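You operate a simulated robot arm through the tools that you are given. There is no shell and no other tool. Be economical: measure what you need, move in short steps, check, and stop when the job is done.

Carry out the task below with a simulated two-armed robot. There is one attempt and no reset: what you move stays moved.

## Task
Light the red and white marker lamps; the green one stays dark.
Fine: its rocker off before the power goes on; all three plugs stay in.

Only the result counts: the job must be done as asked and must still hold three seconds after the hand-in. Knocking over, shifting, dropping, spilling or breaking anything else fails it.

## Robot
Two 7-joint arms with two-finger parallel grippers on one trunk, on a base that drives. Base frame: it is fixed to the floor where the robot stands at the start and does not move with it; the origin is under the middle of the robot, x ahead of it, y to its left, z up. Lengths are in mm, angles in degrees, forces in N, time in s.
The left shoulder is at the start at [20, 170, 1278], the right one opposite. With the tool pointing down near the work surface each hand reaches from about 100 to 660 mm from the robot's upright axis, wherever it stands, measured 20 degrees to its own side. Places, roughly: green rocker [600, 0, 900]; main switch on the panel [500, 200, 900]; red rocker [500, 100, 900]; white rocker [500, 100, 900]. Payload 3.8 kg a hand.
Tool frame (each hand has its own): the origin (TCP) lies between the finger pads and is the grasp point; the fingertips stand 30 mm ahead of it; z points along the fingers, y is the line along which they close. Largest opening 110 mm; finger width 20, thickness 10; the body of the gripper, 48 by 112 mm, starts 55 mm behind the TCP.
Orientation is told as [roll, pitch, yaw] about the base's x, y, z axes, in that order, counted from this pose: with the fingers straight down and closing along the base's y, the tool's x points along the base's -x, its y along +y and its z along -z.

## Interface
- The arms move only by the tool nudge_tool. It takes "left_rows", "right_rows" or both (then of equal length, played together; a hand with none holds still); each is a list of rows, each an object (a shift or turn left out is 0, a gripper value left out holds the last) with "gripper": the opening, from 0 (shut) to 1 (fully open); "slide": the shift along the tool's x, y, z in m, a list of three; "delta_rot": the turn, a rotation vector about the tool's x, y, z in degrees, a list of three. In form: [{"gripper": gripper, "slide": [x, y, z], "delta_rot": [rx, ry, rz]}, ...]. A call has 1 to 8 rows; each row shifts and turns the commanded pose from where the row before left it, along the tool's axes as they then stand. Rows are played at 5 a second. More than 50 mm and 8.6 degrees between two rows, or a gripper value outside its range, and nothing of the call is played. A pose out of reach is approached as far as the arm can. The call stops where the force on the tool passes 40 N (or 10 N more than at its start, if that is more) or the arm is blocked; 0.2 s more then pass. The fingers move at their own pace (about 72 mm/s each) and stop on an object; they squeeze with about 41 N. The grip force told is the motor's: it shows also when the fingers shut on nothing. Time passes only in rows, and 0.2 s behind the last, so rows that do not move let the fingers close. The reply holds the time, the measured pose of the TCP, the force on the tool along the base axes, the opening and the grip force, in the units named above and with some noise, with the torque about the TCP (base axes, N m) and any sound that the robot's microphone picked up.
- Cameras (640 x 400 px; columns grow to the right, rows downward): "scene" is now at [108.4, 20, 1429.8]; the picture's right is [0.22, -0.98, 0.00], its down [-0.54, -0.12, -0.83] and it looks along [0.81, 0.18, -0.55] (base axes); focal length 252 px, centre (320, 200). "left" rides on the left gripper at [72, -17, -103] in its tool frame; the picture's right is [0.23, 0.97, 0.00], its down [-0.76, 0.18, -0.62] and it looks along [-0.61, 0.14, 0.78] (tool axes); focal length 222 px, centre (320, 200). "right" rides on the right gripper at [72, 17, -103] in its tool frame; the picture's right is [-0.23, 0.97, 0.00], its down [-0.76, -0.18, -0.62] and it looks along [-0.61, -0.14, 0.78] (tool axes); focal length 222 px, centre (320, 200). There is no depth. A picture from a camera that has moved, and an enlarged one, comes with that camera's place and axes in the base frame and with its lens.
- get_image(camera): a new picture of that camera. It takes no simulated time.
- lift_body(by): slides the trunk up (or, below 0, down) by that many mm; the arms and the scene camera ride with it, the base frame stays. It gives what a move gives, with no picture.
- drive_base(legs): drives the robot by 1 to 6 legs, each [ahead, turn to the left] in mm and degrees, along the robot's own axes; the way and the turn of a leg run together, so that a leg with both is an arc; at most 1500 mm and 180 degrees a leg. The arms and the cameras ride along, it lands a little off, and it stops where it bumps. It gives what a move gives.
- turn_head(pan, tilt): turns the head with the scene camera to pan (to the left, within 80 degrees either way) and tilt (down, from -29 to 69), counted from straight ahead of the robot. It gives what a move gives.
- close_up(camera, box): a new picture of the part [left, top, right, bottom] of that camera's present view, enlarged. It takes no simulated time.
- sign_off(): hands the job in; it is judged then, once.

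Work in short steps. Places have to be worked out from the pictures, the camera data and where the tool is seen: move nearer, look again, correct. Check each grasp and each placing, and mend what went wrong. You have 120 turns and 88 pictures in all, those below and enlarged ones among them. Open the grippers and draw the arms clear of the work before you hand the job in, unless the task says otherwise; then end with one line.

The tools are called after "Emit:" as a command line: name --argument value ..., lists and objects as JSON in quotes. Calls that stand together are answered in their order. nudge_tool: Moves the arms, as the interface text tells. Its arguments: {"type":"object","properties":{"left_rows":{"type":"array","items":{"type":"object","properties":{"gripper":{"type":"number"},"slide":{"type":"array","items":{"type":"number"}},"delta_rot":{"type":"array","items":{"type":"number"}}}}},"right_rows":{"type":"array","items":{"type":"object","properties":{"gripper":{"type":"number"},"slide":{"type":"array","items":{"type":"number"}},"delta_rot":{"type":"array","items":{"type":"number"}}}}}},"required":[]} The other tools are called the same way: lift_body (by) slides the trunk up or down; drive_base (legs) drives the base; turn_head (pan, tilt) turns the head that bears the scene camera; get_image (camera) takes a picture; close_up (camera, box) takes an enlarged picture of a part of a camera's view; sign_off () hands the job in.

At the start:

```text
time: 0.0
left_tcp_pos: [389.2, 262.1, 1287.9]
left_tool_rot: [-0.1, 0.0, 0.0]
left_ft_force: [-0.4, -1.0, -1.2]
left_moment: [-0.01, -0.02, 0.03]
left_opening: 109.9
left_finger_force: 0.2
right_tcp_pos: [345.8, -86.3, 1303.8]
right_tool_rot: [0.1, 0.0, 0.1]
right_ft_force: [-0.4, 0.1, 0.0]
right_moment: [0.02, 0.03, -0.02]
right_opening: 110.2
right_finger_force: 0.1
trunk travel left (down, up): [-375.0, 195.0]
robot x, y, heading: [-0.5, 2.6, 0.2]
head pan, tilt: [12.6, 33.7]
```

scene: 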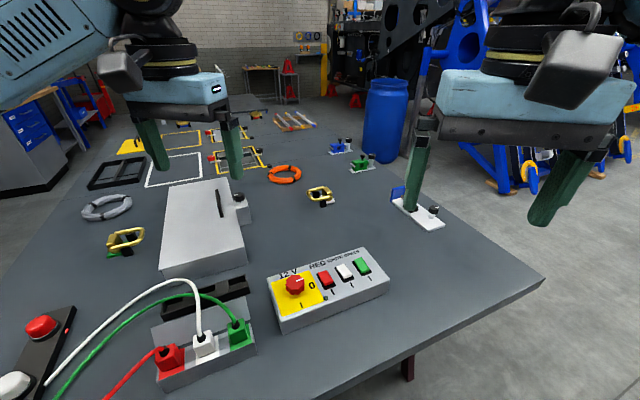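
right: 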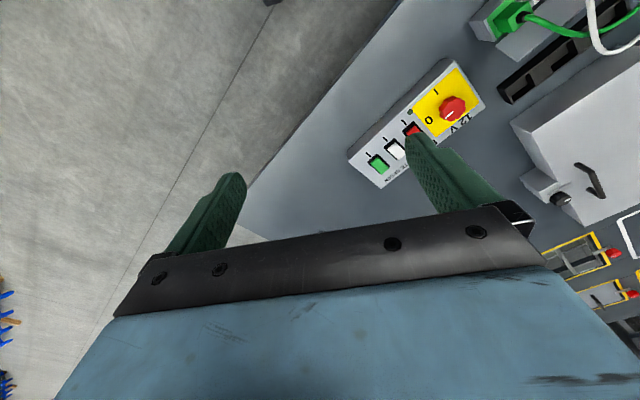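
left: 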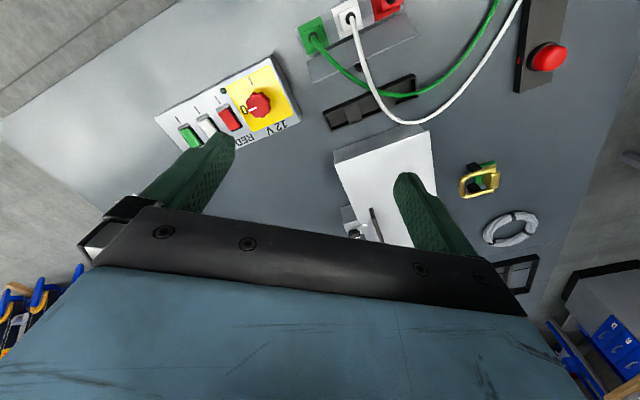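

I'll start by looking at the panel enlarged, to read the rockers and the main switch.

Emit:
close_up --camera "scene" --box '[250, 230, 410, 340]'

Emit:
close_up --camera "left" --box '[140, 40, 310, 160]'

Emit:
close_up --camera "scene" --box '[130, 260, 290, 400]'

Emit:
close_up --camera "scene" --box '[320, 120, 460, 240]'

```text
3.64 times, centred on (330, 285) of scene
camera zoom: at [108.4, 20.0, 1429.8], right [0.22, -0.98, 0.0], down [-0.54, -0.12, -0.83], along [0.81, 0.18, -0.55], focal length 915 px, centre (284, -109)
```

zoom: 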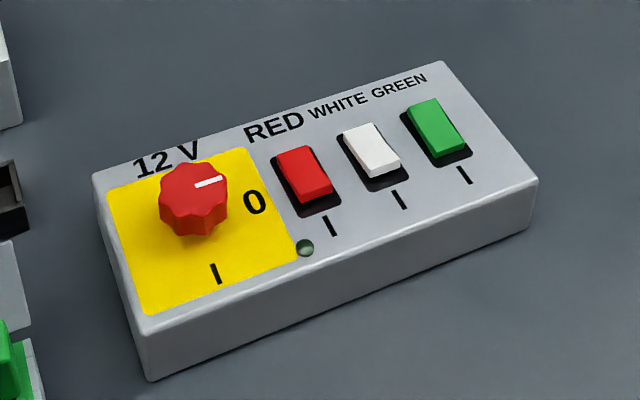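

```text
3.33 times, centred on (225, 100) of left
camera zoom: at [317.3, 245.6, 1390.0], right [-0.23, 0.97, 0.0], down [0.76, 0.18, 0.62], along [0.61, 0.14, -0.78], focal length 740 px, centre (637, 533)
```

zoom: 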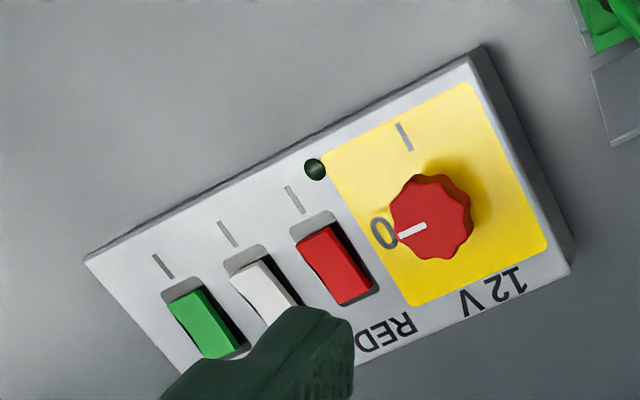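

```text
2.86 times, centred on (210, 330) of scene
camera zoom: at [108.4, 20.0, 1429.8], right [0.22, -0.98, 0.0], down [-0.54, -0.12, -0.83], along [0.81, 0.18, -0.55], focal length 719 px, centre (634, -171)
```

zoom: 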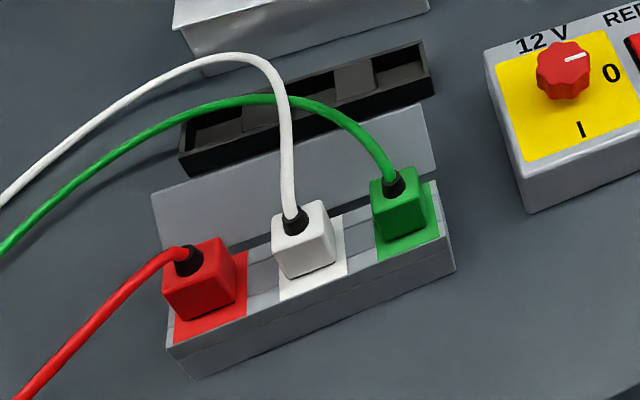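

```text
3.33 times, centred on (390, 180) of scene
camera zoom: at [108.4, 20.0, 1429.8], right [0.22, -0.98, 0.0], down [-0.54, -0.12, -0.83], along [0.81, 0.18, -0.55], focal length 839 px, centre (87, 267)
```

zoom: 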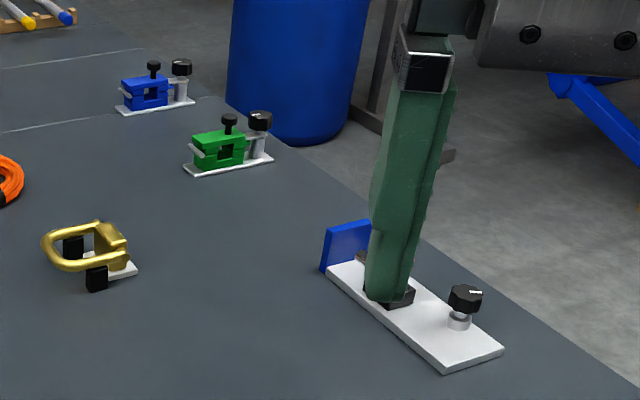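

The panel is at 0, and I need to tell which way each rocker is tipped. I'll look left at the red and white domes on the dark strip, probably the lamps.

Emit:
turn_head --pan 40 --tilt 50

Emit:
get_image --camera "scene"

```text
time: 0.9
left_tcp_pos: [389.5, 262.2, 1286.9]
left_tool_rot: [0.0, 0.1, 0.1]
left_ft_force: [0.6, -0.1, 0.3]
left_moment: [0.03, 0.01, 0.01]
left_opening: 110.0
left_finger_force: 0.0
right_tcp_pos: [345.6, -86.4, 1301.0]
right_tool_rot: [0.1, 0.0, 0.0]
right_ft_force: [0.0, 0.5, -0.1]
right_moment: [0.0, 0.01, -0.01]
right_opening: 109.7
right_finger_force: 0.0
trunk travel left (down, up): [-375.0, 195.0]
robot x, y, heading: [-1.8, 0.9, 0.1]
head pan, tilt: [40.0, 50.0]
```

```text
80 pictures are left
camera scene: at [80.7, 50.1, 1406.1], right [0.64, -0.77, 0.0], down [-0.59, -0.49, -0.64], along [0.49, 0.41, -0.77], focal length 252 px, centre (320, 200)
```

scene: 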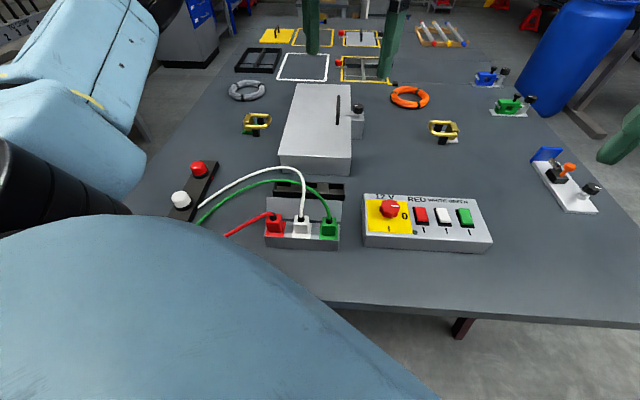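

All three plugs are in, and the panel runs along about (0.57, -0.82), with the rockers near (515,93), (546,51) and (574,8). I'll move the right arm aside and bring the left hand to look closely at the panel.

Emit:
nudge_tool --right_rows '[{"slide": [0, -0.045, 0]}, {"slide": [0, -0.045, 0]}, {"slide": [0, -0.045, 0]}, {"slide": [0, -0.045, 0]}, {"slide": [0, -0.045, 0]}, {"slide": [0, -0.045, 0]}]'

Emit:
nudge_tool --left_rows '[{"gripper": 0, "slide": [0, -0.0396, 0.0267]}, {"slide": [0, -0.0396, 0.0267]}, {"slide": [0, -0.0396, 0.0267]}, {"slide": [0, -0.0396, 0.0267]}, {"slide": [0, -0.0396, 0.0267]}, {"slide": [0, -0.0396, 0.0267]}, {"slide": [-0.01, -0.0396, 0.0267]}]'

Emit:
nudge_tool --left_rows '[{"delta_rot": [0, 0, -7]}, {"delta_rot": [0, 0, -7]}, {"delta_rot": [0, 0, -7]}, {"delta_rot": [0, 0, -7]}, {"delta_rot": [0, 0, -7]}]'

Emit:
get_image --camera "left"

```text
time: 2.3
left_tcp_pos: [388.9, 261.7, 1287.6]
left_tool_rot: [0.0, 0.0, 0.0]
left_ft_force: [-0.3, -0.1, -0.7]
left_moment: [0.05, 0.0, 0.0]
left_opening: 109.8
left_finger_force: 0.0
right_tcp_pos: [343.7, -358.9, 1300.5]
right_tool_rot: [0.2, -0.1, 0.1]
right_ft_force: [-1.0, -0.5, 0.7]
right_moment: [0.03, 0.0, -0.04]
right_opening: 109.9
right_finger_force: 0.1
trunk travel left (down, up): [-375.0, 195.0]
robot x, y, heading: [0.6, 1.4, 0.1]
head pan, tilt: [40.0, 50.0]
```

```text
time: 3.9
left_tcp_pos: [402.1, -16.9, 1100.9]
left_tool_rot: [0.0, 0.0, 0.1]
left_ft_force: [1.2, -0.7, -0.9]
left_moment: [0.03, -0.05, 0.0]
left_opening: 0.2
left_finger_force: 38.0
right_tcp_pos: [344.0, -358.1, 1300.3]
right_tool_rot: [0.2, 0.0, 0.0]
right_ft_force: [-0.3, -0.5, -0.3]
right_moment: [0.02, -0.01, -0.03]
right_opening: 109.8
right_finger_force: 0.0
trunk travel left (down, up): [-375.0, 195.0]
robot x, y, heading: [-1.2, 2.3, 0.1]
head pan, tilt: [40.0, 50.0]
```

```text
time: 5.1
left_tcp_pos: [398.8, -15.4, 1100.6]
left_tool_rot: [0.1, 0.0, 35.2]
left_ft_force: [-0.4, 0.3, -0.3]
left_moment: [-0.03, -0.03, 0.01]
left_opening: 0.0
left_finger_force: 37.6
right_tcp_pos: [345.1, -357.4, 1300.9]
right_tool_rot: [-0.1, -0.1, 0.1]
right_ft_force: [0.1, 0.3, 0.1]
right_moment: [0.0, -0.01, 0.02]
right_opening: 110.0
right_finger_force: 0.1
trunk travel left (down, up): [-375.0, 195.0]
robot x, y, heading: [-1.7, 3.0, -0.2]
head pan, tilt: [40.0, 50.0]
```

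```text
79 pictures are left
camera left: at [350.3, -70.5, 1203.4], right [-0.75, 0.66, 0.0], down [0.52, 0.58, 0.62], along [0.41, 0.47, -0.78], focal length 222 px, centre (320, 200)
```

left: 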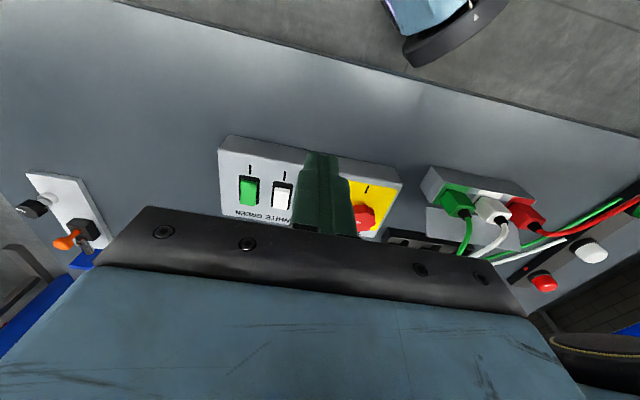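

Zooming in on the rockers from here.

Emit:
close_up --camera "left" --box '[210, 130, 310, 230]'

```text
4.00 times, centred on (260, 180) of left
camera zoom: at [350.3, -70.5, 1203.4], right [-0.75, 0.66, 0.0], down [0.52, 0.58, 0.62], along [0.41, 0.47, -0.78], focal length 888 px, centre (560, 280)
```

zoom: 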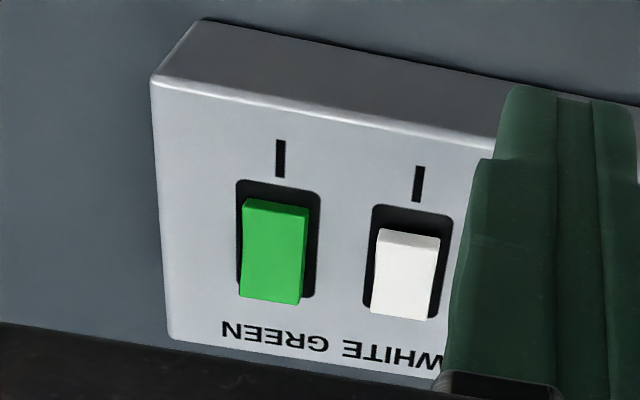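

Red and white look like their I ends are up (off), and green seems to have its I end down (on). Green goes off first, so I'll move the closed fingertips above the far end of the green rocker at about (579, 20).

Emit:
nudge_tool --left_rows '[{"slide": [-0.0419, -0.01865, 0]}, {"slide": [-0.0419, -0.01865, 0]}, {"slide": [-0.0419, -0.01865, 0]}, {"slide": [-0.0419, -0.01865, 0]}, {"slide": [0, 0, 0.045]}, {"slide": [0, 0, 0.045]}]'

Emit:
turn_head --pan 5 --tilt 45

Emit:
get_image --camera "scene"

Emit:
get_image --camera "left"

```text
time: 6.5
left_tcp_pos: [578.4, 19.8, 1010.1]
left_tool_rot: [0.0, 0.0, 35.0]
left_ft_force: [-0.2, -0.3, -0.2]
left_moment: [0.03, 0.03, -0.02]
left_opening: 0.0
left_finger_force: 37.8
right_tcp_pos: [345.1, -357.2, 1300.8]
right_tool_rot: [0.0, -0.1, 0.0]
right_ft_force: [-0.1, -0.3, 0.4]
right_moment: [0.02, -0.03, -0.02]
right_opening: 110.0
right_finger_force: 0.1
trunk travel left (down, up): [-375.0, 195.0]
robot x, y, heading: [1.0, -0.1, -0.2]
head pan, tilt: [40.0, 50.0]
```

```text
time: 7.5
left_tcp_pos: [578.4, 21.6, 1010.3]
left_tool_rot: [0.1, -0.1, 35.1]
left_ft_force: [0.4, -0.4, -0.2]
left_moment: [0.02, 0.01, 0.04]
left_opening: 0.0
left_finger_force: 37.4
right_tcp_pos: [344.8, -355.4, 1301.0]
right_tool_rot: [0.0, 0.0, 0.1]
right_ft_force: [0.4, 0.1, 0.7]
right_moment: [0.03, 0.05, 0.03]
right_opening: 110.2
right_finger_force: 0.0
trunk travel left (down, up): [-375.0, 195.0]
robot x, y, heading: [-2.6, 3.0, -0.3]
head pan, tilt: [5.0, 45.0]
```

```text
77 pictures are left
camera scene: at [102.7, 7.9, 1413.0], right [0.09, -1.0, 0.0], down [-0.7, -0.06, -0.71], along [0.7, 0.06, -0.71], focal length 252 px, centre (320, 200)
```

scene: 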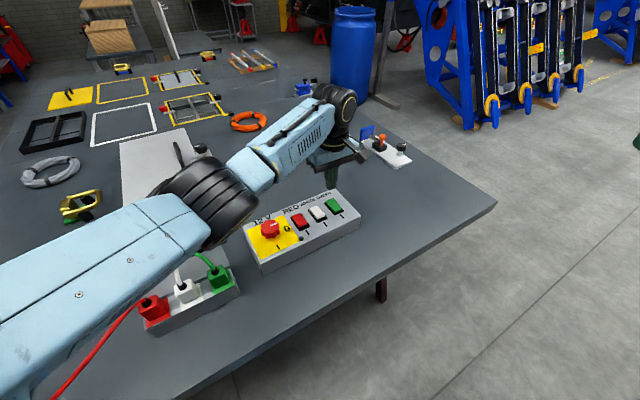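

```text
76 pictures are left
camera left: at [528.8, -33.5, 1112.6], right [-0.75, 0.67, 0.0], down [0.52, 0.58, 0.62], along [0.42, 0.46, -0.78], focal length 222 px, centre (320, 200)
```

left: 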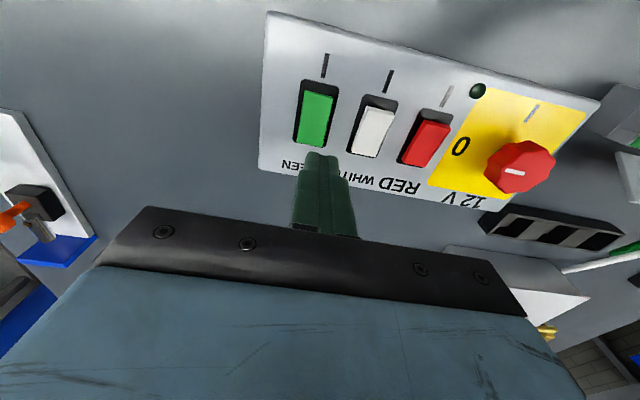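

Here I can see all three rockers from close by; zooming in on them, and on the scene view of the panel.

Emit:
close_up --camera "left" --box '[270, 40, 470, 180]'

Emit:
close_up --camera "scene" --box '[240, 160, 380, 280]'

```text
2.86 times, centred on (370, 110) of left
camera zoom: at [528.8, -33.5, 1112.6], right [-0.75, 0.67, 0.0], down [0.52, 0.58, 0.62], along [0.42, 0.46, -0.78], focal length 635 px, centre (177, 457)
```

zoom: 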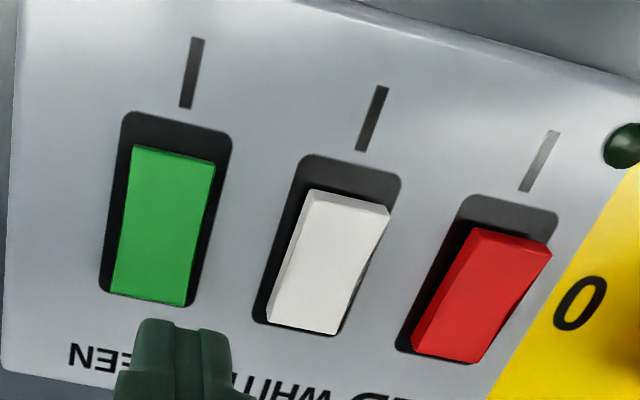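

```text
3.33 times, centred on (310, 220) of scene
camera zoom: at [102.7, 7.9, 1413.0], right [0.09, -1.0, 0.0], down [-0.7, -0.06, -0.71], along [0.7, 0.06, -0.71], focal length 839 px, centre (353, 133)
```

zoom: 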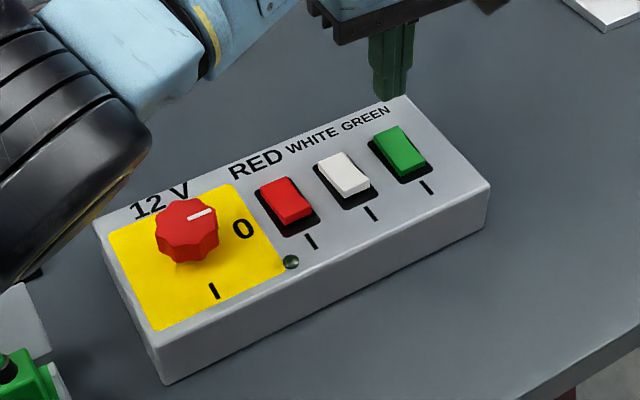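

Clear now: green is on (I end down), red and white are off. Green's housing centre triangulates to about (575, 10, 909); I'll press its far end at about (584, 17).

Emit:
nudge_tool --left_rows '[{"slide": [-0.0025, -0.0065, 0]}, {"slide": [0, 0, 0.025]}, {"slide": [0, 0, 0.02]}, {"slide": [0, 0, 0]}]'

Emit:
close_up --camera "left" --box '[240, 20, 440, 240]'

Emit:
close_up --camera "scene" --box '[280, 160, 380, 250]'

```text
time: 8.5
left_tcp_pos: [583.9, 16.9, 965.4]
left_tool_rot: [0.0, -0.1, 35.0]
left_ft_force: [0.2, 0.9, 0.9]
left_moment: [0.01, 0.01, 0.03]
left_opening: 0.1
left_finger_force: 37.9
right_tcp_pos: [344.9, -356.6, 1301.2]
right_tool_rot: [0.0, 0.1, 0.1]
right_ft_force: [-0.3, 0.1, 0.3]
right_moment: [-0.01, -0.04, 0.03]
right_opening: 110.0
right_finger_force: 0.1
trunk travel left (down, up): [-375.0, 195.0]
robot x, y, heading: [0.5, 1.1, -0.0]
head pan, tilt: [5.0, 45.0]
```

```text
1.82 times, centred on (340, 130) of left
camera zoom: at [534.6, -37.2, 1068.2], right [-0.75, 0.67, 0.0], down [0.52, 0.58, 0.62], along [0.42, 0.46, -0.78], focal length 404 px, centre (284, 327)
```

zoom: 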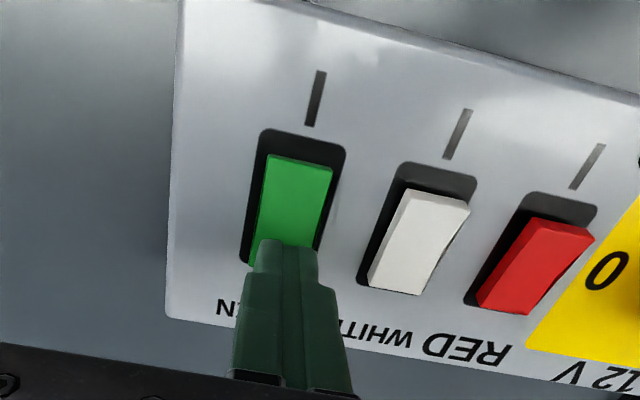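

```text
4.44 times, centred on (330, 205) of scene
camera zoom: at [102.7, 8.0, 1413.0], right [0.09, -1.0, 0.0], down [-0.7, -0.06, -0.71], along [0.7, 0.06, -0.71], focal length 1118 px, centre (276, 178)
```

zoom: 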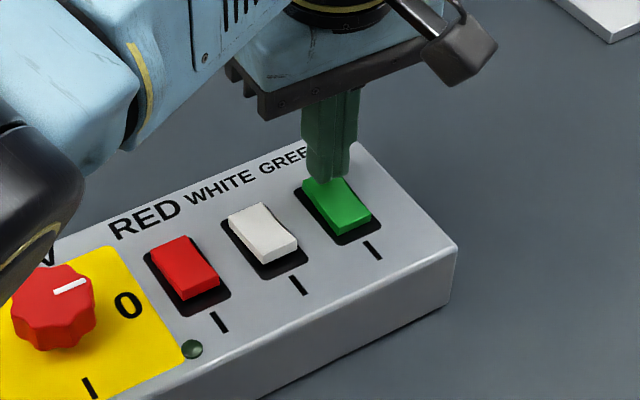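

The tip is right over the far half of green. Descending in small steps.

Emit:
nudge_tool --left_rows '[{"slide": [0, 0, 0.005]}, {"slide": [0, 0, 0.005]}, {"slide": [0, 0, 0.004]}, {"slide": [0, 0, 0.004]}, {"slide": [0, 0, 0.003]}, {"slide": [0, 0, 0.003]}]'

Emit:
close_up --camera "left" --box '[240, 20, 440, 240]'

```text
time: 9.7
left_tcp_pos: [588.6, 17.5, 954.3]
left_tool_rot: [-0.4, -0.8, 35.1]
left_ft_force: [-4.2, 2.7, 13.2]
left_moment: [0.05, 0.24, -0.03]
left_opening: 0.0
left_finger_force: 37.7
right_tcp_pos: [343.9, -356.7, 1299.6]
right_tool_rot: [-0.1, 0.0, 0.2]
right_ft_force: [0.0, -0.5, -0.4]
right_moment: [0.01, -0.02, 0.02]
right_opening: 109.9
right_finger_force: 0.2
trunk travel left (down, up): [-375.0, 195.0]
robot x, y, heading: [-2.9, -1.6, 0.2]
head pan, tilt: [5.0, 45.0]
stopped in row 5 (left hand): the force on the tool passed its limit at 46 N (the readings are from after the stop); the commanded pose is now the measured one
```

```text
1.82 times, centred on (340, 130) of left
camera zoom: at [537.3, -38.6, 1057.4], right [-0.75, 0.67, -0.01], down [0.51, 0.58, 0.63], along [0.43, 0.47, -0.78], focal length 404 px, centre (284, 327)
```

zoom: 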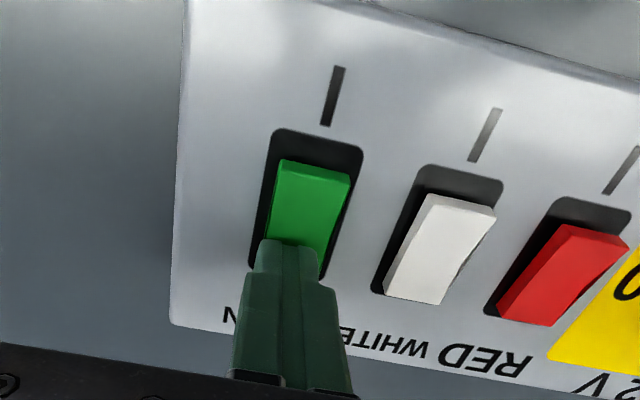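

Green flipped: its near (I) end is now raised, so it is off. Lifting and moving above white's near (I) end.

Emit:
nudge_tool --left_rows '[{"slide": [0, 0, -0.03]}, {"slide": [0.0135, 0.0265, 0]}, {"slide": [0.0135, 0.0265, 0]}, {"slide": [0, 0, 0.01]}, {"slide": [0, 0, 0]}]'

Emit:
close_up --camera "left" --box '[200, 0, 440, 240]'

Emit:
close_up --camera "scene" --box '[280, 160, 380, 250]'

```text
time: 10.9
left_tcp_pos: [591.9, 24.5, 961.0]
left_tool_rot: [-0.3, -0.8, 35.1]
left_ft_force: [-0.4, -0.1, 0.5]
left_moment: [-0.03, -0.01, 0.02]
left_opening: 0.0
left_finger_force: 37.5
left hand out of reach, approached as far as the arm can: row 1, 2, 3
right_tcp_pos: [343.8, -357.1, 1300.8]
right_tool_rot: [0.0, 0.0, 0.1]
right_ft_force: [-0.1, 0.6, 0.9]
right_moment: [0.0, 0.0, 0.01]
right_opening: 109.9
right_finger_force: 0.1
trunk travel left (down, up): [-375.0, 195.0]
robot x, y, heading: [2.6, 5.6, 0.1]
head pan, tilt: [5.0, 45.0]
```

```text
1.67 times, centred on (320, 120) of left
camera zoom: at [541.8, -31.2, 1063.1], right [-0.75, 0.67, -0.01], down [0.51, 0.58, 0.63], along [0.43, 0.47, -0.78], focal length 370 px, centre (320, 333)
```

zoom: 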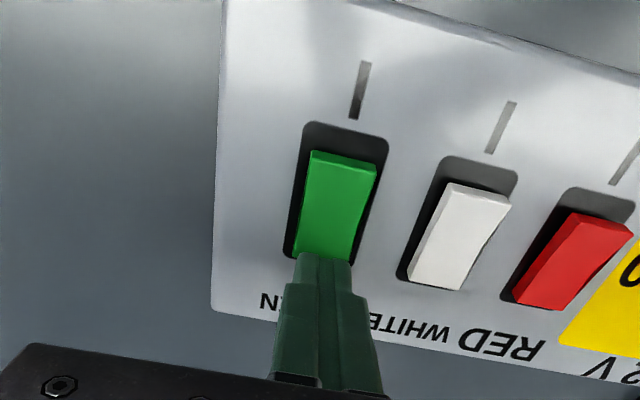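

```text
4.44 times, centred on (330, 205) of scene
camera zoom: at [102.5, 7.6, 1413.0], right [0.09, -1.0, 0.0], down [-0.7, -0.06, -0.71], along [0.7, 0.06, -0.71], focal length 1118 px, centre (276, 178)
```

zoom: 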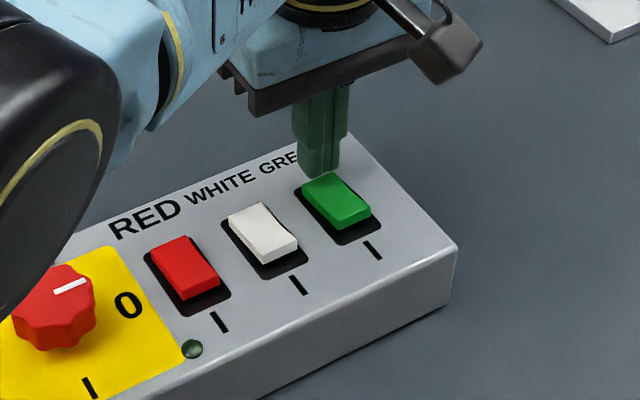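

Green is confirmed off from both views. The arm balked at the reach limit there, so I'll first pull back toward the robot and then up.

Emit:
nudge_tool --left_rows '[{"slide": [0, 0, -0.015]}, {"slide": [0.015, 0, -0.005]}, {"slide": [0.01, 0.01, 0]}, {"slide": [0, 0.015, 0]}]'

```text
time: 11.9
left_tcp_pos: [558.9, 29.3, 982.1]
left_tool_rot: [-0.4, -0.7, 35.1]
left_ft_force: [0.2, -0.9, -0.2]
left_moment: [-0.03, 0.03, 0.01]
left_opening: 0.2
left_finger_force: 37.0
right_tcp_pos: [344.7, -356.2, 1301.4]
right_tool_rot: [0.0, -0.1, 0.0]
right_ft_force: [-0.5, -0.5, 0.0]
right_moment: [0.03, 0.02, 0.01]
right_opening: 110.1
right_finger_force: 0.0
trunk travel left (down, up): [-375.0, 195.0]
robot x, y, heading: [-1.8, -0.3, -0.1]
head pan, tilt: [5.0, 45.0]
```

It moves freely again. Going to above white's near end at (536, 45) and checking.

Emit:
nudge_tool --left_rows '[{"slide": [0.005, 0.013, 0]}, {"slide": [0.005, 0.013, 0]}, {"slide": [0, 0, 0.015]}, {"slide": [0, 0, 0]}]'

Emit:
close_up --camera "left" --box '[200, 0, 440, 240]'

Emit:
close_up --camera "scene" --box '[260, 160, 380, 260]'

```text
time: 12.9
left_tcp_pos: [535.3, 42.6, 965.4]
left_tool_rot: [-0.4, -0.6, 35.1]
left_ft_force: [-0.1, -0.3, -0.2]
left_moment: [0.02, -0.01, 0.0]
left_opening: 0.0
left_finger_force: 37.4
right_tcp_pos: [342.8, -355.9, 1301.2]
right_tool_rot: [0.0, 0.0, 0.0]
right_ft_force: [-0.2, -0.3, -0.3]
right_moment: [0.01, -0.02, 0.01]
right_opening: 110.2
right_finger_force: 0.0
trunk travel left (down, up): [-375.0, 195.0]
robot x, y, heading: [-2.5, -1.3, 0.1]
head pan, tilt: [5.0, 45.0]
```

```text
1.67 times, centred on (320, 120) of left
camera zoom: at [484.1, -11.9, 1067.0], right [-0.75, 0.67, -0.01], down [0.51, 0.58, 0.63], along [0.43, 0.47, -0.78], focal length 370 px, centre (320, 333)
```

zoom: 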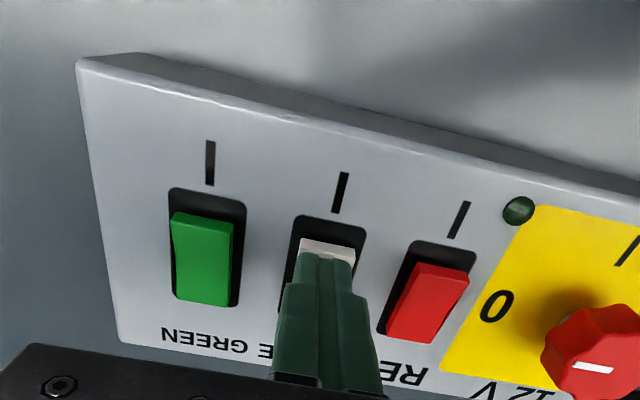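

```text
4.00 times, centred on (320, 210) of scene
camera zoom: at [102.6, 8.0, 1413.0], right [0.09, -1.0, 0.0], down [-0.7, -0.06, -0.71], along [0.7, 0.06, -0.71], focal length 1006 px, centre (320, 160)
```

zoom: 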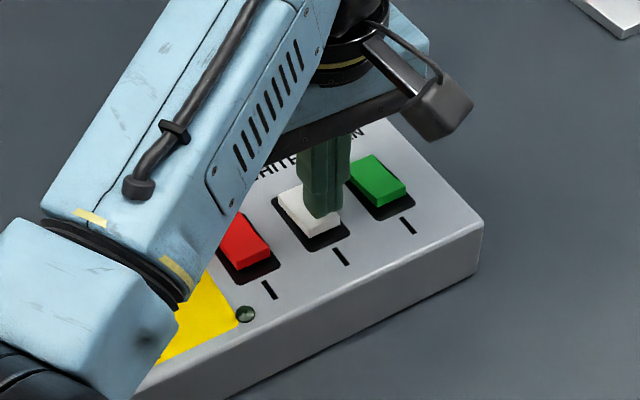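

The tip sits over white's near half. A small correction toward the robot and then down.

Emit:
nudge_tool --left_rows '[{"slide": [0.004, 0.002, 0]}, {"slide": [0, 0, 0.004]}, {"slide": [0, 0, 0.004]}, {"slide": [0, 0, 0.004]}, {"slide": [0, 0, 0.003]}, {"slide": [0, 0, 0.003]}]'

Emit:
close_up --camera "left" --box '[200, 0, 440, 240]'

```text
time: 14.4
left_tcp_pos: [532.2, 42.1, 956.1]
left_tool_rot: [-1.0, -1.2, 35.1]
left_ft_force: [-10.0, 1.5, 15.3]
left_moment: [0.23, 0.19, 0.07]
left_opening: 0.0
left_finger_force: 37.1
right_tcp_pos: [344.8, -356.1, 1301.6]
right_tool_rot: [0.1, -0.1, 0.1]
right_ft_force: [0.5, 0.1, 0.4]
right_moment: [0.01, 0.0, -0.01]
right_opening: 110.2
right_finger_force: 0.0
trunk travel left (down, up): [-375.0, 195.0]
robot x, y, heading: [0.7, 1.5, 0.1]
head pan, tilt: [5.0, 45.0]
stopped in row 6 (left hand): the force on the tool passed its limit at 42 N (the readings are from after the stop); the commanded pose is now the measured one
```

```text
1.67 times, centred on (320, 120) of left
camera zoom: at [479.2, -12.4, 1056.1], right [-0.74, 0.67, -0.02], down [0.5, 0.58, 0.64], along [0.44, 0.46, -0.77], focal length 370 px, centre (320, 333)
```

zoom: 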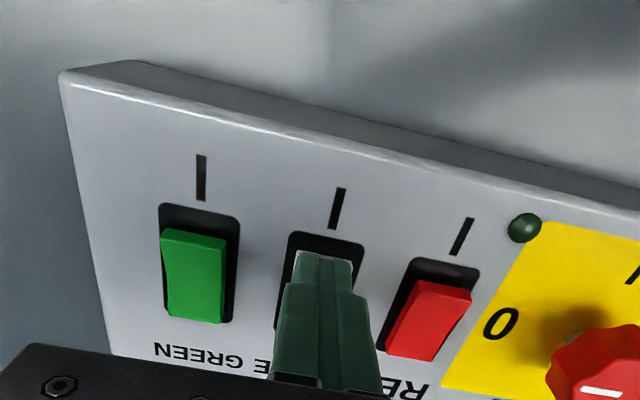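

White's near end seems down; lifting (with a small un-tilt) and moving back to see it clearly.

Emit:
nudge_tool --left_rows '[{"slide": [0, 0, -0.015]}, {"slide": [0, 0, -0.02], "delta_rot": [-1.5, 0.4, 0]}, {"slide": [0, 0.025, 0]}, {"slide": [0, 0.026, 0]}, {"slide": [0, 0, 0.0]}]'

Emit:
close_up --camera "left" --box '[200, 0, 440, 240]'

Emit:
close_up --camera "scene" --box '[260, 160, 380, 260]'

```text
time: 15.8
left_tcp_pos: [524.2, 124.3, 987.8]
left_tool_rot: [1.8, -3.7, 37.9]
left_ft_force: [0.3, -0.1, 0.5]
left_moment: [-0.03, 0.03, 0.01]
left_opening: 0.0
left_finger_force: 37.7
left hand out of reach, approached as far as the arm can: row 4
right_tcp_pos: [344.4, -355.4, 1301.2]
right_tool_rot: [-0.1, 0.0, 0.1]
right_ft_force: [-0.2, 0.3, 0.9]
right_moment: [0.0, 0.0, -0.02]
right_opening: 109.8
right_finger_force: 0.2
trunk travel left (down, up): [-375.0, 195.0]
robot x, y, heading: [2.4, -2.3, -0.1]
head pan, tilt: [5.0, 45.0]
stopped in row 5 (left hand): the arm was blocked; the commanded pose is now the measured one
```

```text
1.67 times, centred on (320, 120) of left
camera zoom: at [474.8, 60.0, 1084.9], right [-0.78, 0.63, 0.02], down [0.47, 0.57, 0.68], along [0.42, 0.53, -0.74], focal length 370 px, centre (320, 333)
```

zoom: 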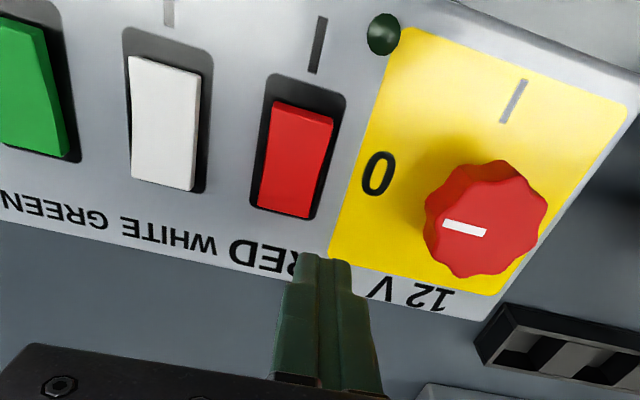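

```text
4.00 times, centred on (320, 210) of scene
camera zoom: at [102.7, 8.6, 1413.0], right [0.09, -1.0, 0.0], down [-0.7, -0.06, -0.71], along [0.7, 0.06, -0.71], focal length 1006 px, centre (320, 160)
```

zoom: 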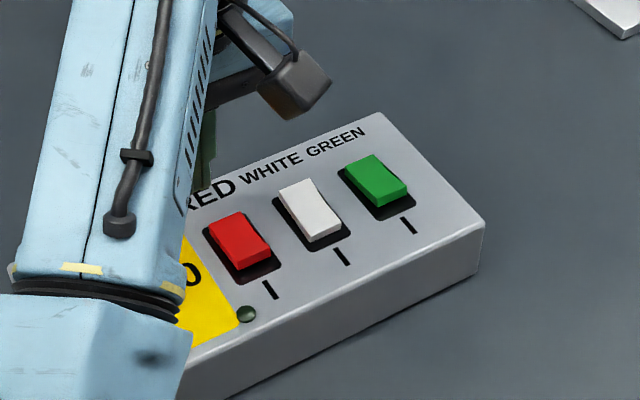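

White is on (I end down). The arm overshot in an odd way near a joint limit, so I'll raise it gently and check the whole scene.

Emit:
nudge_tool --left_rows '[{"slide": [0, 0, -0.02]}, {"slide": [0, 0, -0.03]}, {"slide": [0, 0, -0.03]}, {"slide": [0, 0, 0]}]'

Emit:
get_image --camera "scene"

```text
time: 16.8
left_tcp_pos: [556.9, 121.4, 1040.8]
left_tool_rot: [1.8, -3.8, 38.0]
left_ft_force: [0.5, 0.4, -0.2]
left_moment: [0.03, -0.01, 0.03]
left_opening: 0.3
left_finger_force: 37.8
left hand out of reach, approached as far as the arm can: row 1, 2, 3
right_tcp_pos: [344.1, -356.7, 1301.6]
right_tool_rot: [0.0, 0.0, 0.0]
right_ft_force: [-0.1, 1.4, -0.2]
right_moment: [-0.01, 0.0, 0.0]
right_opening: 109.9
right_finger_force: 0.0
trunk travel left (down, up): [-375.0, 195.0]
robot x, y, heading: [-1.0, -4.8, -0.1]
head pan, tilt: [5.0, 45.0]
```

```text
63 pictures are left
camera scene: at [102.5, 8.0, 1413.0], right [0.09, -1.0, 0.0], down [-0.7, -0.06, -0.71], along [0.7, 0.06, -0.71], focal length 252 px, centre (320, 200)
```

scene: 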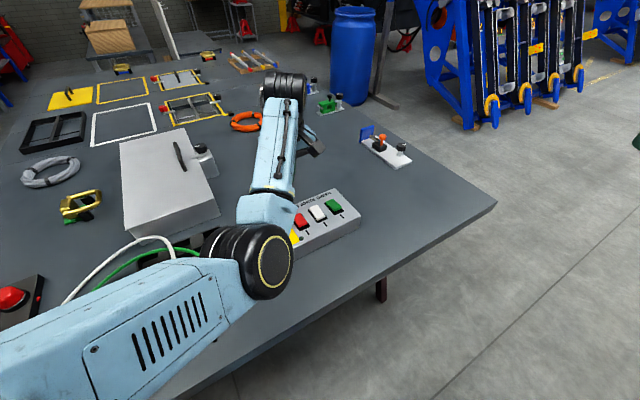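

The elbow has swung low over the plug board and the arm is at a joint limit. I'll unwind the yaw slowly while rising.

Emit:
nudge_tool --left_rows '[{"delta_rot": [0, 0, 5]}, {"delta_rot": [0, 0, 5]}, {"delta_rot": [0, 0, 5]}, {"slide": [0, 0, 0]}]'

Emit:
get_image --camera "scene"

```text
time: 17.8
left_tcp_pos: [556.6, 121.2, 1040.6]
left_tool_rot: [2.7, -3.3, 22.9]
left_ft_force: [1.4, 0.1, 0.5]
left_moment: [0.0, 0.01, 0.01]
left_opening: 0.0
left_finger_force: 37.7
right_tcp_pos: [343.5, -357.0, 1300.2]
right_tool_rot: [0.0, 0.0, 0.0]
right_ft_force: [-1.0, -0.7, 0.0]
right_moment: [-0.01, -0.02, 0.01]
right_opening: 110.0
right_finger_force: 0.1
trunk travel left (down, up): [-375.0, 195.0]
robot x, y, heading: [-0.7, 0.6, -0.1]
head pan, tilt: [5.0, 45.0]
```

```text
62 pictures are left
camera scene: at [102.6, 8.0, 1413.0], right [0.09, -1.0, 0.0], down [-0.7, -0.06, -0.71], along [0.7, 0.06, -0.71], focal length 252 px, centre (320, 200)
```

scene: 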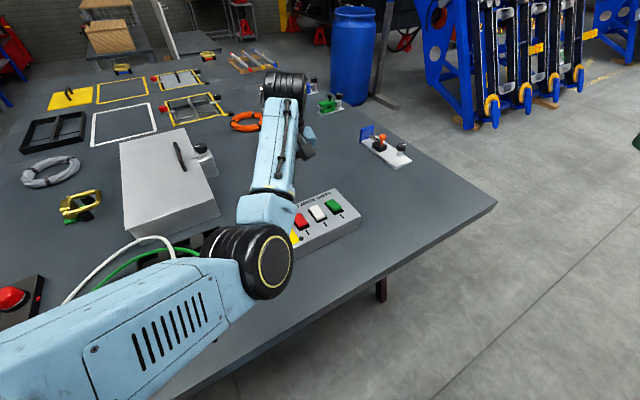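

The yaw unwound fine; the trouble is the elbow posture. I'll draw the hand back and up toward its starting pose and see whether the elbow recovers.

Emit:
nudge_tool --left_rows '[{"slide": [0.03, 0.0, -0.02]}, {"slide": [0.03, 0.0, -0.03]}, {"slide": [0.03, 0.0, -0.03]}, {"slide": [0.0, 0.02, -0.04]}, {"slide": [0.0, 0.02, -0.04]}, {"slide": [0, 0.03, -0.03]}]'

Emit:
get_image --camera "scene"

```text
time: 19.2
left_tcp_pos: [598.5, 131.6, 1150.4]
left_tool_rot: [2.5, -2.9, 22.6]
left_ft_force: [-0.2, 0.8, 0.7]
left_moment: [0.0, -0.02, -0.01]
left_opening: 0.0
left_finger_force: 37.9
left hand out of reach, approached as far as the arm can: row 1, 2, 3, 4, 5, 6
right_tcp_pos: [344.0, -356.7, 1300.6]
right_tool_rot: [0.0, -0.1, 0.1]
right_ft_force: [0.1, 0.9, 0.2]
right_moment: [-0.01, 0.0, -0.03]
right_opening: 109.9
right_finger_force: 0.0
trunk travel left (down, up): [-375.0, 195.0]
robot x, y, heading: [5.2, 0.1, 0.1]
head pan, tilt: [5.0, 45.0]
```

```text
61 pictures are left
camera scene: at [102.4, 8.6, 1413.0], right [0.09, -1.0, 0.0], down [-0.7, -0.06, -0.71], along [0.7, 0.06, -0.71], focal length 252 px, centre (320, 200)
```

scene: 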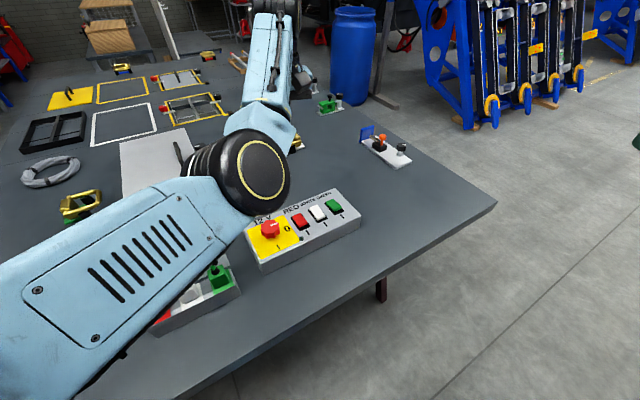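

The elbow is rising, with the hand kept out by a joint limit. Continuing up and to the left.

Emit:
nudge_tool --left_rows '[{"slide": [0.01, 0.02, -0.04]}, {"slide": [0.01, 0.03, -0.03]}, {"slide": [0.02, 0.03, -0.03]}, {"slide": [0.02, 0.03, -0.03]}, {"slide": [0.03, 0.03, 0]}, {"slide": [0.03, 0.03, 0]}]'

Emit:
get_image --camera "scene"

```text
time: 20.6
left_tcp_pos: [572.6, 241.9, 1296.9]
left_tool_rot: [2.6, -3.0, 22.5]
left_ft_force: [-0.1, -0.4, -0.7]
left_moment: [0.01, 0.02, -0.02]
left_opening: 0.2
left_finger_force: 37.9
left hand out of reach, approached as far as the arm can: row 1, 2, 3, 4, 5, 6
right_tcp_pos: [345.7, -356.6, 1300.5]
right_tool_rot: [0.0, 0.0, 0.1]
right_ft_force: [-0.6, -1.0, -0.5]
right_moment: [0.0, 0.0, -0.01]
right_opening: 110.0
right_finger_force: 0.0
trunk travel left (down, up): [-375.0, 195.0]
robot x, y, heading: [-4.2, 1.4, 0.1]
head pan, tilt: [5.0, 45.0]
```

```text
60 pictures are left
camera scene: at [102.4, 7.6, 1413.0], right [0.09, -1.0, 0.0], down [-0.7, -0.06, -0.71], along [0.7, 0.06, -0.71], focal length 252 px, centre (320, 200)
```

scene: 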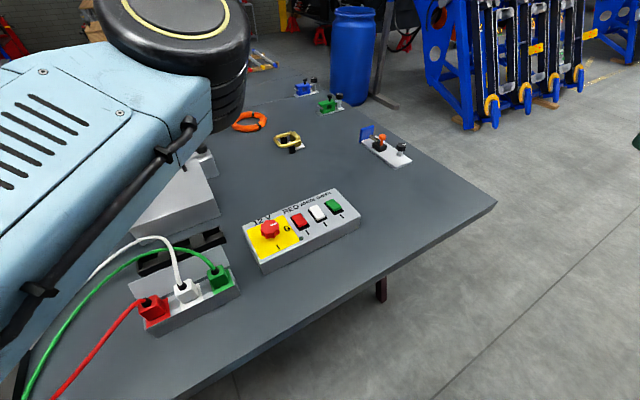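

Panel and plugs are undisturbed. Continuing back toward the starting hand position in small steps.

Emit:
nudge_tool --left_rows '[{"slide": [0.027, 0.015, 0]}, {"slide": [0.027, 0.015, 0]}, {"slide": [0.027, 0.015, 0]}, {"slide": [0.027, 0.015, 0]}, {"slide": [0.027, 0.015, 0]}, {"slide": [0.027, 0.015, 0]}, {"slide": [0, 0, 0]}]'

Emit:
get_image --camera "scene"

```text
time: 22.2
left_tcp_pos: [570.5, 246.1, 1297.7]
left_tool_rot: [2.5, -3.0, 22.6]
left_ft_force: [0.6, 0.2, 0.1]
left_moment: [-0.03, -0.02, 0.04]
left_opening: 0.0
left_finger_force: 38.3
left hand out of reach, approached as far as the arm can: row 1, 2, 3, 4, 5, 6
right_tcp_pos: [345.0, -356.2, 1301.1]
right_tool_rot: [0.0, 0.1, 0.0]
right_ft_force: [-0.2, -0.1, 0.1]
right_moment: [0.03, -0.04, 0.03]
right_opening: 109.9
right_finger_force: 0.1
trunk travel left (down, up): [-375.0, 195.0]
robot x, y, heading: [-0.9, 0.6, -0.3]
head pan, tilt: [5.0, 45.0]
```

```text
59 pictures are left
camera scene: at [102.5, 8.0, 1413.0], right [0.09, -1.0, 0.0], down [-0.7, -0.06, -0.71], along [0.7, 0.06, -0.71], focal length 252 px, centre (320, 200)
```

scene: 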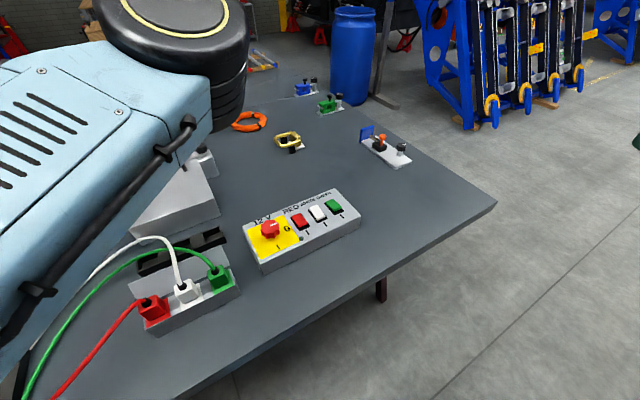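

The hand can't come back from x = 570, so some joint is at its stop. I'll look at the arm itself.

Emit:
turn_head --pan 45 --tilt 20

Emit:
get_image --camera "scene"

```text
time: 23.3
left_tcp_pos: [569.8, 245.3, 1299.4]
left_tool_rot: [2.5, -2.9, 22.6]
left_ft_force: [0.3, -0.1, 0.3]
left_moment: [-0.01, 0.01, -0.03]
left_opening: 0.1
left_finger_force: 37.8
right_tcp_pos: [345.2, -355.9, 1300.5]
right_tool_rot: [0.1, 0.0, 0.1]
right_ft_force: [-0.3, 0.1, -0.5]
right_moment: [0.03, 0.0, 0.01]
right_opening: 109.9
right_finger_force: 0.0
trunk travel left (down, up): [-375.0, 195.0]
robot x, y, heading: [-0.5, -0.9, -0.1]
head pan, tilt: [45.0, 20.0]
```

```text
58 pictures are left
camera scene: at [87.4, 66.7, 1451.6], right [0.71, -0.71, 0.0], down [-0.24, -0.24, -0.94], along [0.66, 0.66, -0.34], focal length 252 px, centre (320, 200)
```

scene: 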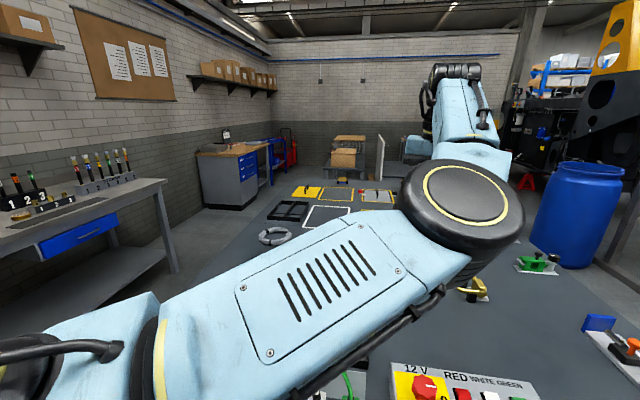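

The elbow has folded inward, so the wrist is what blocks pull-back. I'll tilt the left fingers forward to relieve the wrist, then draw the hand back; this is high above the table.

Emit:
nudge_tool --left_rows '[{"delta_rot": [0, -8, 0]}, {"delta_rot": [0, -8, 0]}, {"delta_rot": [0, -8, 0]}, {"delta_rot": [0, -8, 0]}, {"slide": [0.02, 0.02, 0.02]}, {"slide": [0.02, 0.02, 0.02]}, {"slide": [0.02, 0.02, 0.02]}]'

Emit:
get_image --camera "scene"

```text
time: 24.9
left_tcp_pos: [542.2, 303.1, 1217.2]
left_tool_rot: [3.2, -35.0, 20.9]
left_ft_force: [-0.1, -0.2, 0.1]
left_moment: [0.02, -0.02, -0.01]
left_opening: 0.0
left_finger_force: 37.8
left hand out of reach, approached as far as the arm can: row 1
right_tcp_pos: [343.7, -355.6, 1301.1]
right_tool_rot: [-0.1, 0.0, 0.1]
right_ft_force: [-0.1, 0.7, -0.4]
right_moment: [-0.03, -0.04, 0.02]
right_opening: 110.1
right_finger_force: 0.1
trunk travel left (down, up): [-375.0, 195.0]
robot x, y, heading: [-0.9, 3.2, 0.1]
head pan, tilt: [45.0, 20.0]
```

```text
57 pictures are left
camera scene: at [87.3, 67.4, 1451.6], right [0.71, -0.71, 0.0], down [-0.24, -0.24, -0.94], along [0.66, 0.66, -0.34], focal length 252 px, centre (320, 200)
```

scene: 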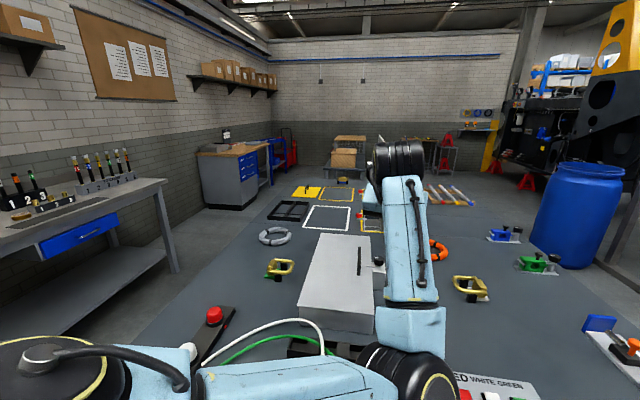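

Tilting freed it. Pulling the left hand back, left and up.

Emit:
nudge_tool --left_rows '[{"slide": [0.012, 0.025, -0.027]}, {"slide": [0.012, 0.025, -0.027]}, {"slide": [0.012, 0.025, -0.027]}, {"slide": [0.012, 0.025, -0.027]}, {"slide": [0.012, 0.025, -0.027]}, {"slide": [0, 0, 0]}]'

Emit:
get_image --camera "scene"

```text
time: 26.3
left_tcp_pos: [406.6, 396.8, 1295.5]
left_tool_rot: [3.1, -34.8, 21.1]
left_ft_force: [0.1, -1.0, 0.5]
left_moment: [0.05, 0.01, 0.0]
left_opening: 0.0
left_finger_force: 37.4
left hand out of reach, approached as far as the arm can: row 2, 3, 4, 5
right_tcp_pos: [344.8, -355.7, 1300.4]
right_tool_rot: [-0.1, 0.1, 0.2]
right_ft_force: [-0.6, 0.5, 1.1]
right_moment: [-0.01, -0.01, -0.01]
right_opening: 110.0
right_finger_force: 0.0
trunk travel left (down, up): [-375.0, 195.0]
robot x, y, heading: [-3.2, 0.3, -0.1]
head pan, tilt: [45.0, 20.0]
```

```text
56 pictures are left
camera scene: at [87.8, 66.5, 1451.6], right [0.71, -0.71, 0.0], down [-0.24, -0.24, -0.94], along [0.66, 0.66, -0.34], focal length 252 px, centre (320, 200)
```

scene: 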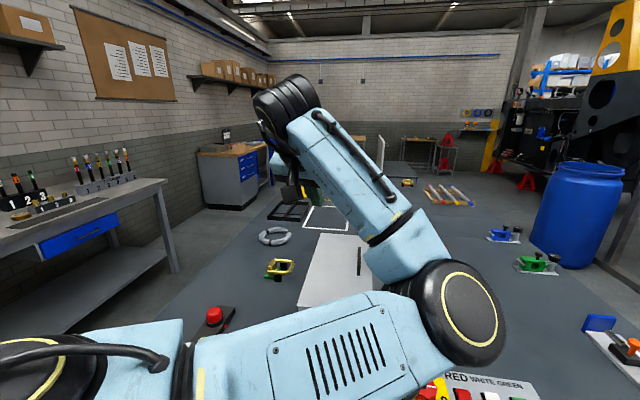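

The left hand is now clear on the left. The right arm is in a clean posture, so I'll turn the robot left to put the panel about 20° to its right; a first part-turn to check nothing bumps.

Emit:
drive_base --legs '[[0, 10]]'

```text
time: 27.4
left_tcp_pos: [330.7, 461.5, 1296.2]
left_tool_rot: [3.1, -35.0, 31.0]
left_ft_force: [-0.5, 0.3, 0.7]
left_moment: [0.03, 0.01, -0.02]
left_opening: 0.0
left_finger_force: 37.4
right_tcp_pos: [401.6, -290.9, 1302.3]
right_tool_rot: [0.1, 0.0, 10.1]
right_ft_force: [0.7, -0.5, -0.3]
right_moment: [-0.01, 0.02, -0.02]
right_opening: 110.0
right_finger_force: 0.0
trunk travel left (down, up): [-375.0, 195.0]
robot x, y, heading: [-0.1, -0.5, 10.1]
head pan, tilt: [45.0, 20.0]
```

No bump. Turning the rest and facing the head toward the panel.

Emit:
drive_base --legs '[[0, 20]]'

Emit:
turn_head --pan -20 --tilt 45

Emit:
get_image --camera "scene"

Emit:
get_image --camera "right"

```text
time: 28.9
left_tcp_pos: [152.8, 546.9, 1295.3]
left_tool_rot: [3.1, -34.9, 51.0]
left_ft_force: [1.0, 0.3, -0.1]
left_moment: [0.01, -0.03, 0.02]
left_opening: 0.0
left_finger_force: 36.9
right_tcp_pos: [476.5, -134.6, 1302.1]
right_tool_rot: [0.1, 0.0, 30.2]
right_ft_force: [0.6, 0.3, -0.3]
right_moment: [0.0, 0.03, 0.04]
right_opening: 110.2
right_finger_force: 0.0
trunk travel left (down, up): [-375.0, 195.0]
robot x, y, heading: [-0.9, 2.0, 30.2]
head pan, tilt: [45.0, 20.0]
```

```text
time: 30.2
left_tcp_pos: [153.3, 547.2, 1296.3]
left_tool_rot: [3.1, -35.0, 51.1]
left_ft_force: [-0.5, -0.1, -0.4]
left_moment: [0.01, 0.04, -0.02]
left_opening: 0.1
left_finger_force: 37.8
right_tcp_pos: [476.2, -136.3, 1301.1]
right_tool_rot: [0.1, 0.0, 30.3]
right_ft_force: [-0.3, 0.3, 0.9]
right_moment: [-0.02, -0.01, -0.01]
right_opening: 109.9
right_finger_force: 0.1
trunk travel left (down, up): [-375.0, 195.0]
robot x, y, heading: [-1.1, 0.6, 29.9]
head pan, tilt: [-20.0, 45.0]
```

```text
55 pictures are left
camera scene: at [98.7, 25.7, 1413.0], right [0.18, -0.98, 0.0], down [-0.7, -0.12, -0.71], along [0.7, 0.12, -0.71], focal length 252 px, centre (320, 200)
```

scene: 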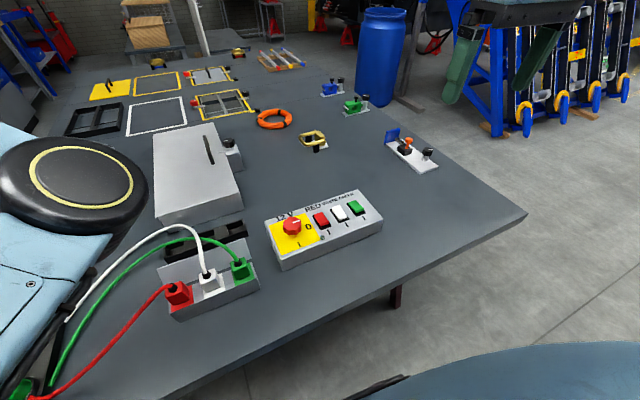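

```text
54 pictures are left
camera right: at [407.0, -156.5, 1405.4], right [-0.29, 0.96, 0.0], down [0.75, 0.23, 0.62], along [0.6, 0.18, -0.78], focal length 222 px, centre (320, 200)
```

right: 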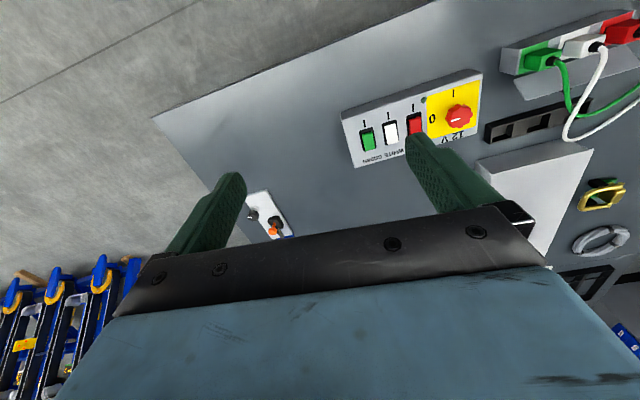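

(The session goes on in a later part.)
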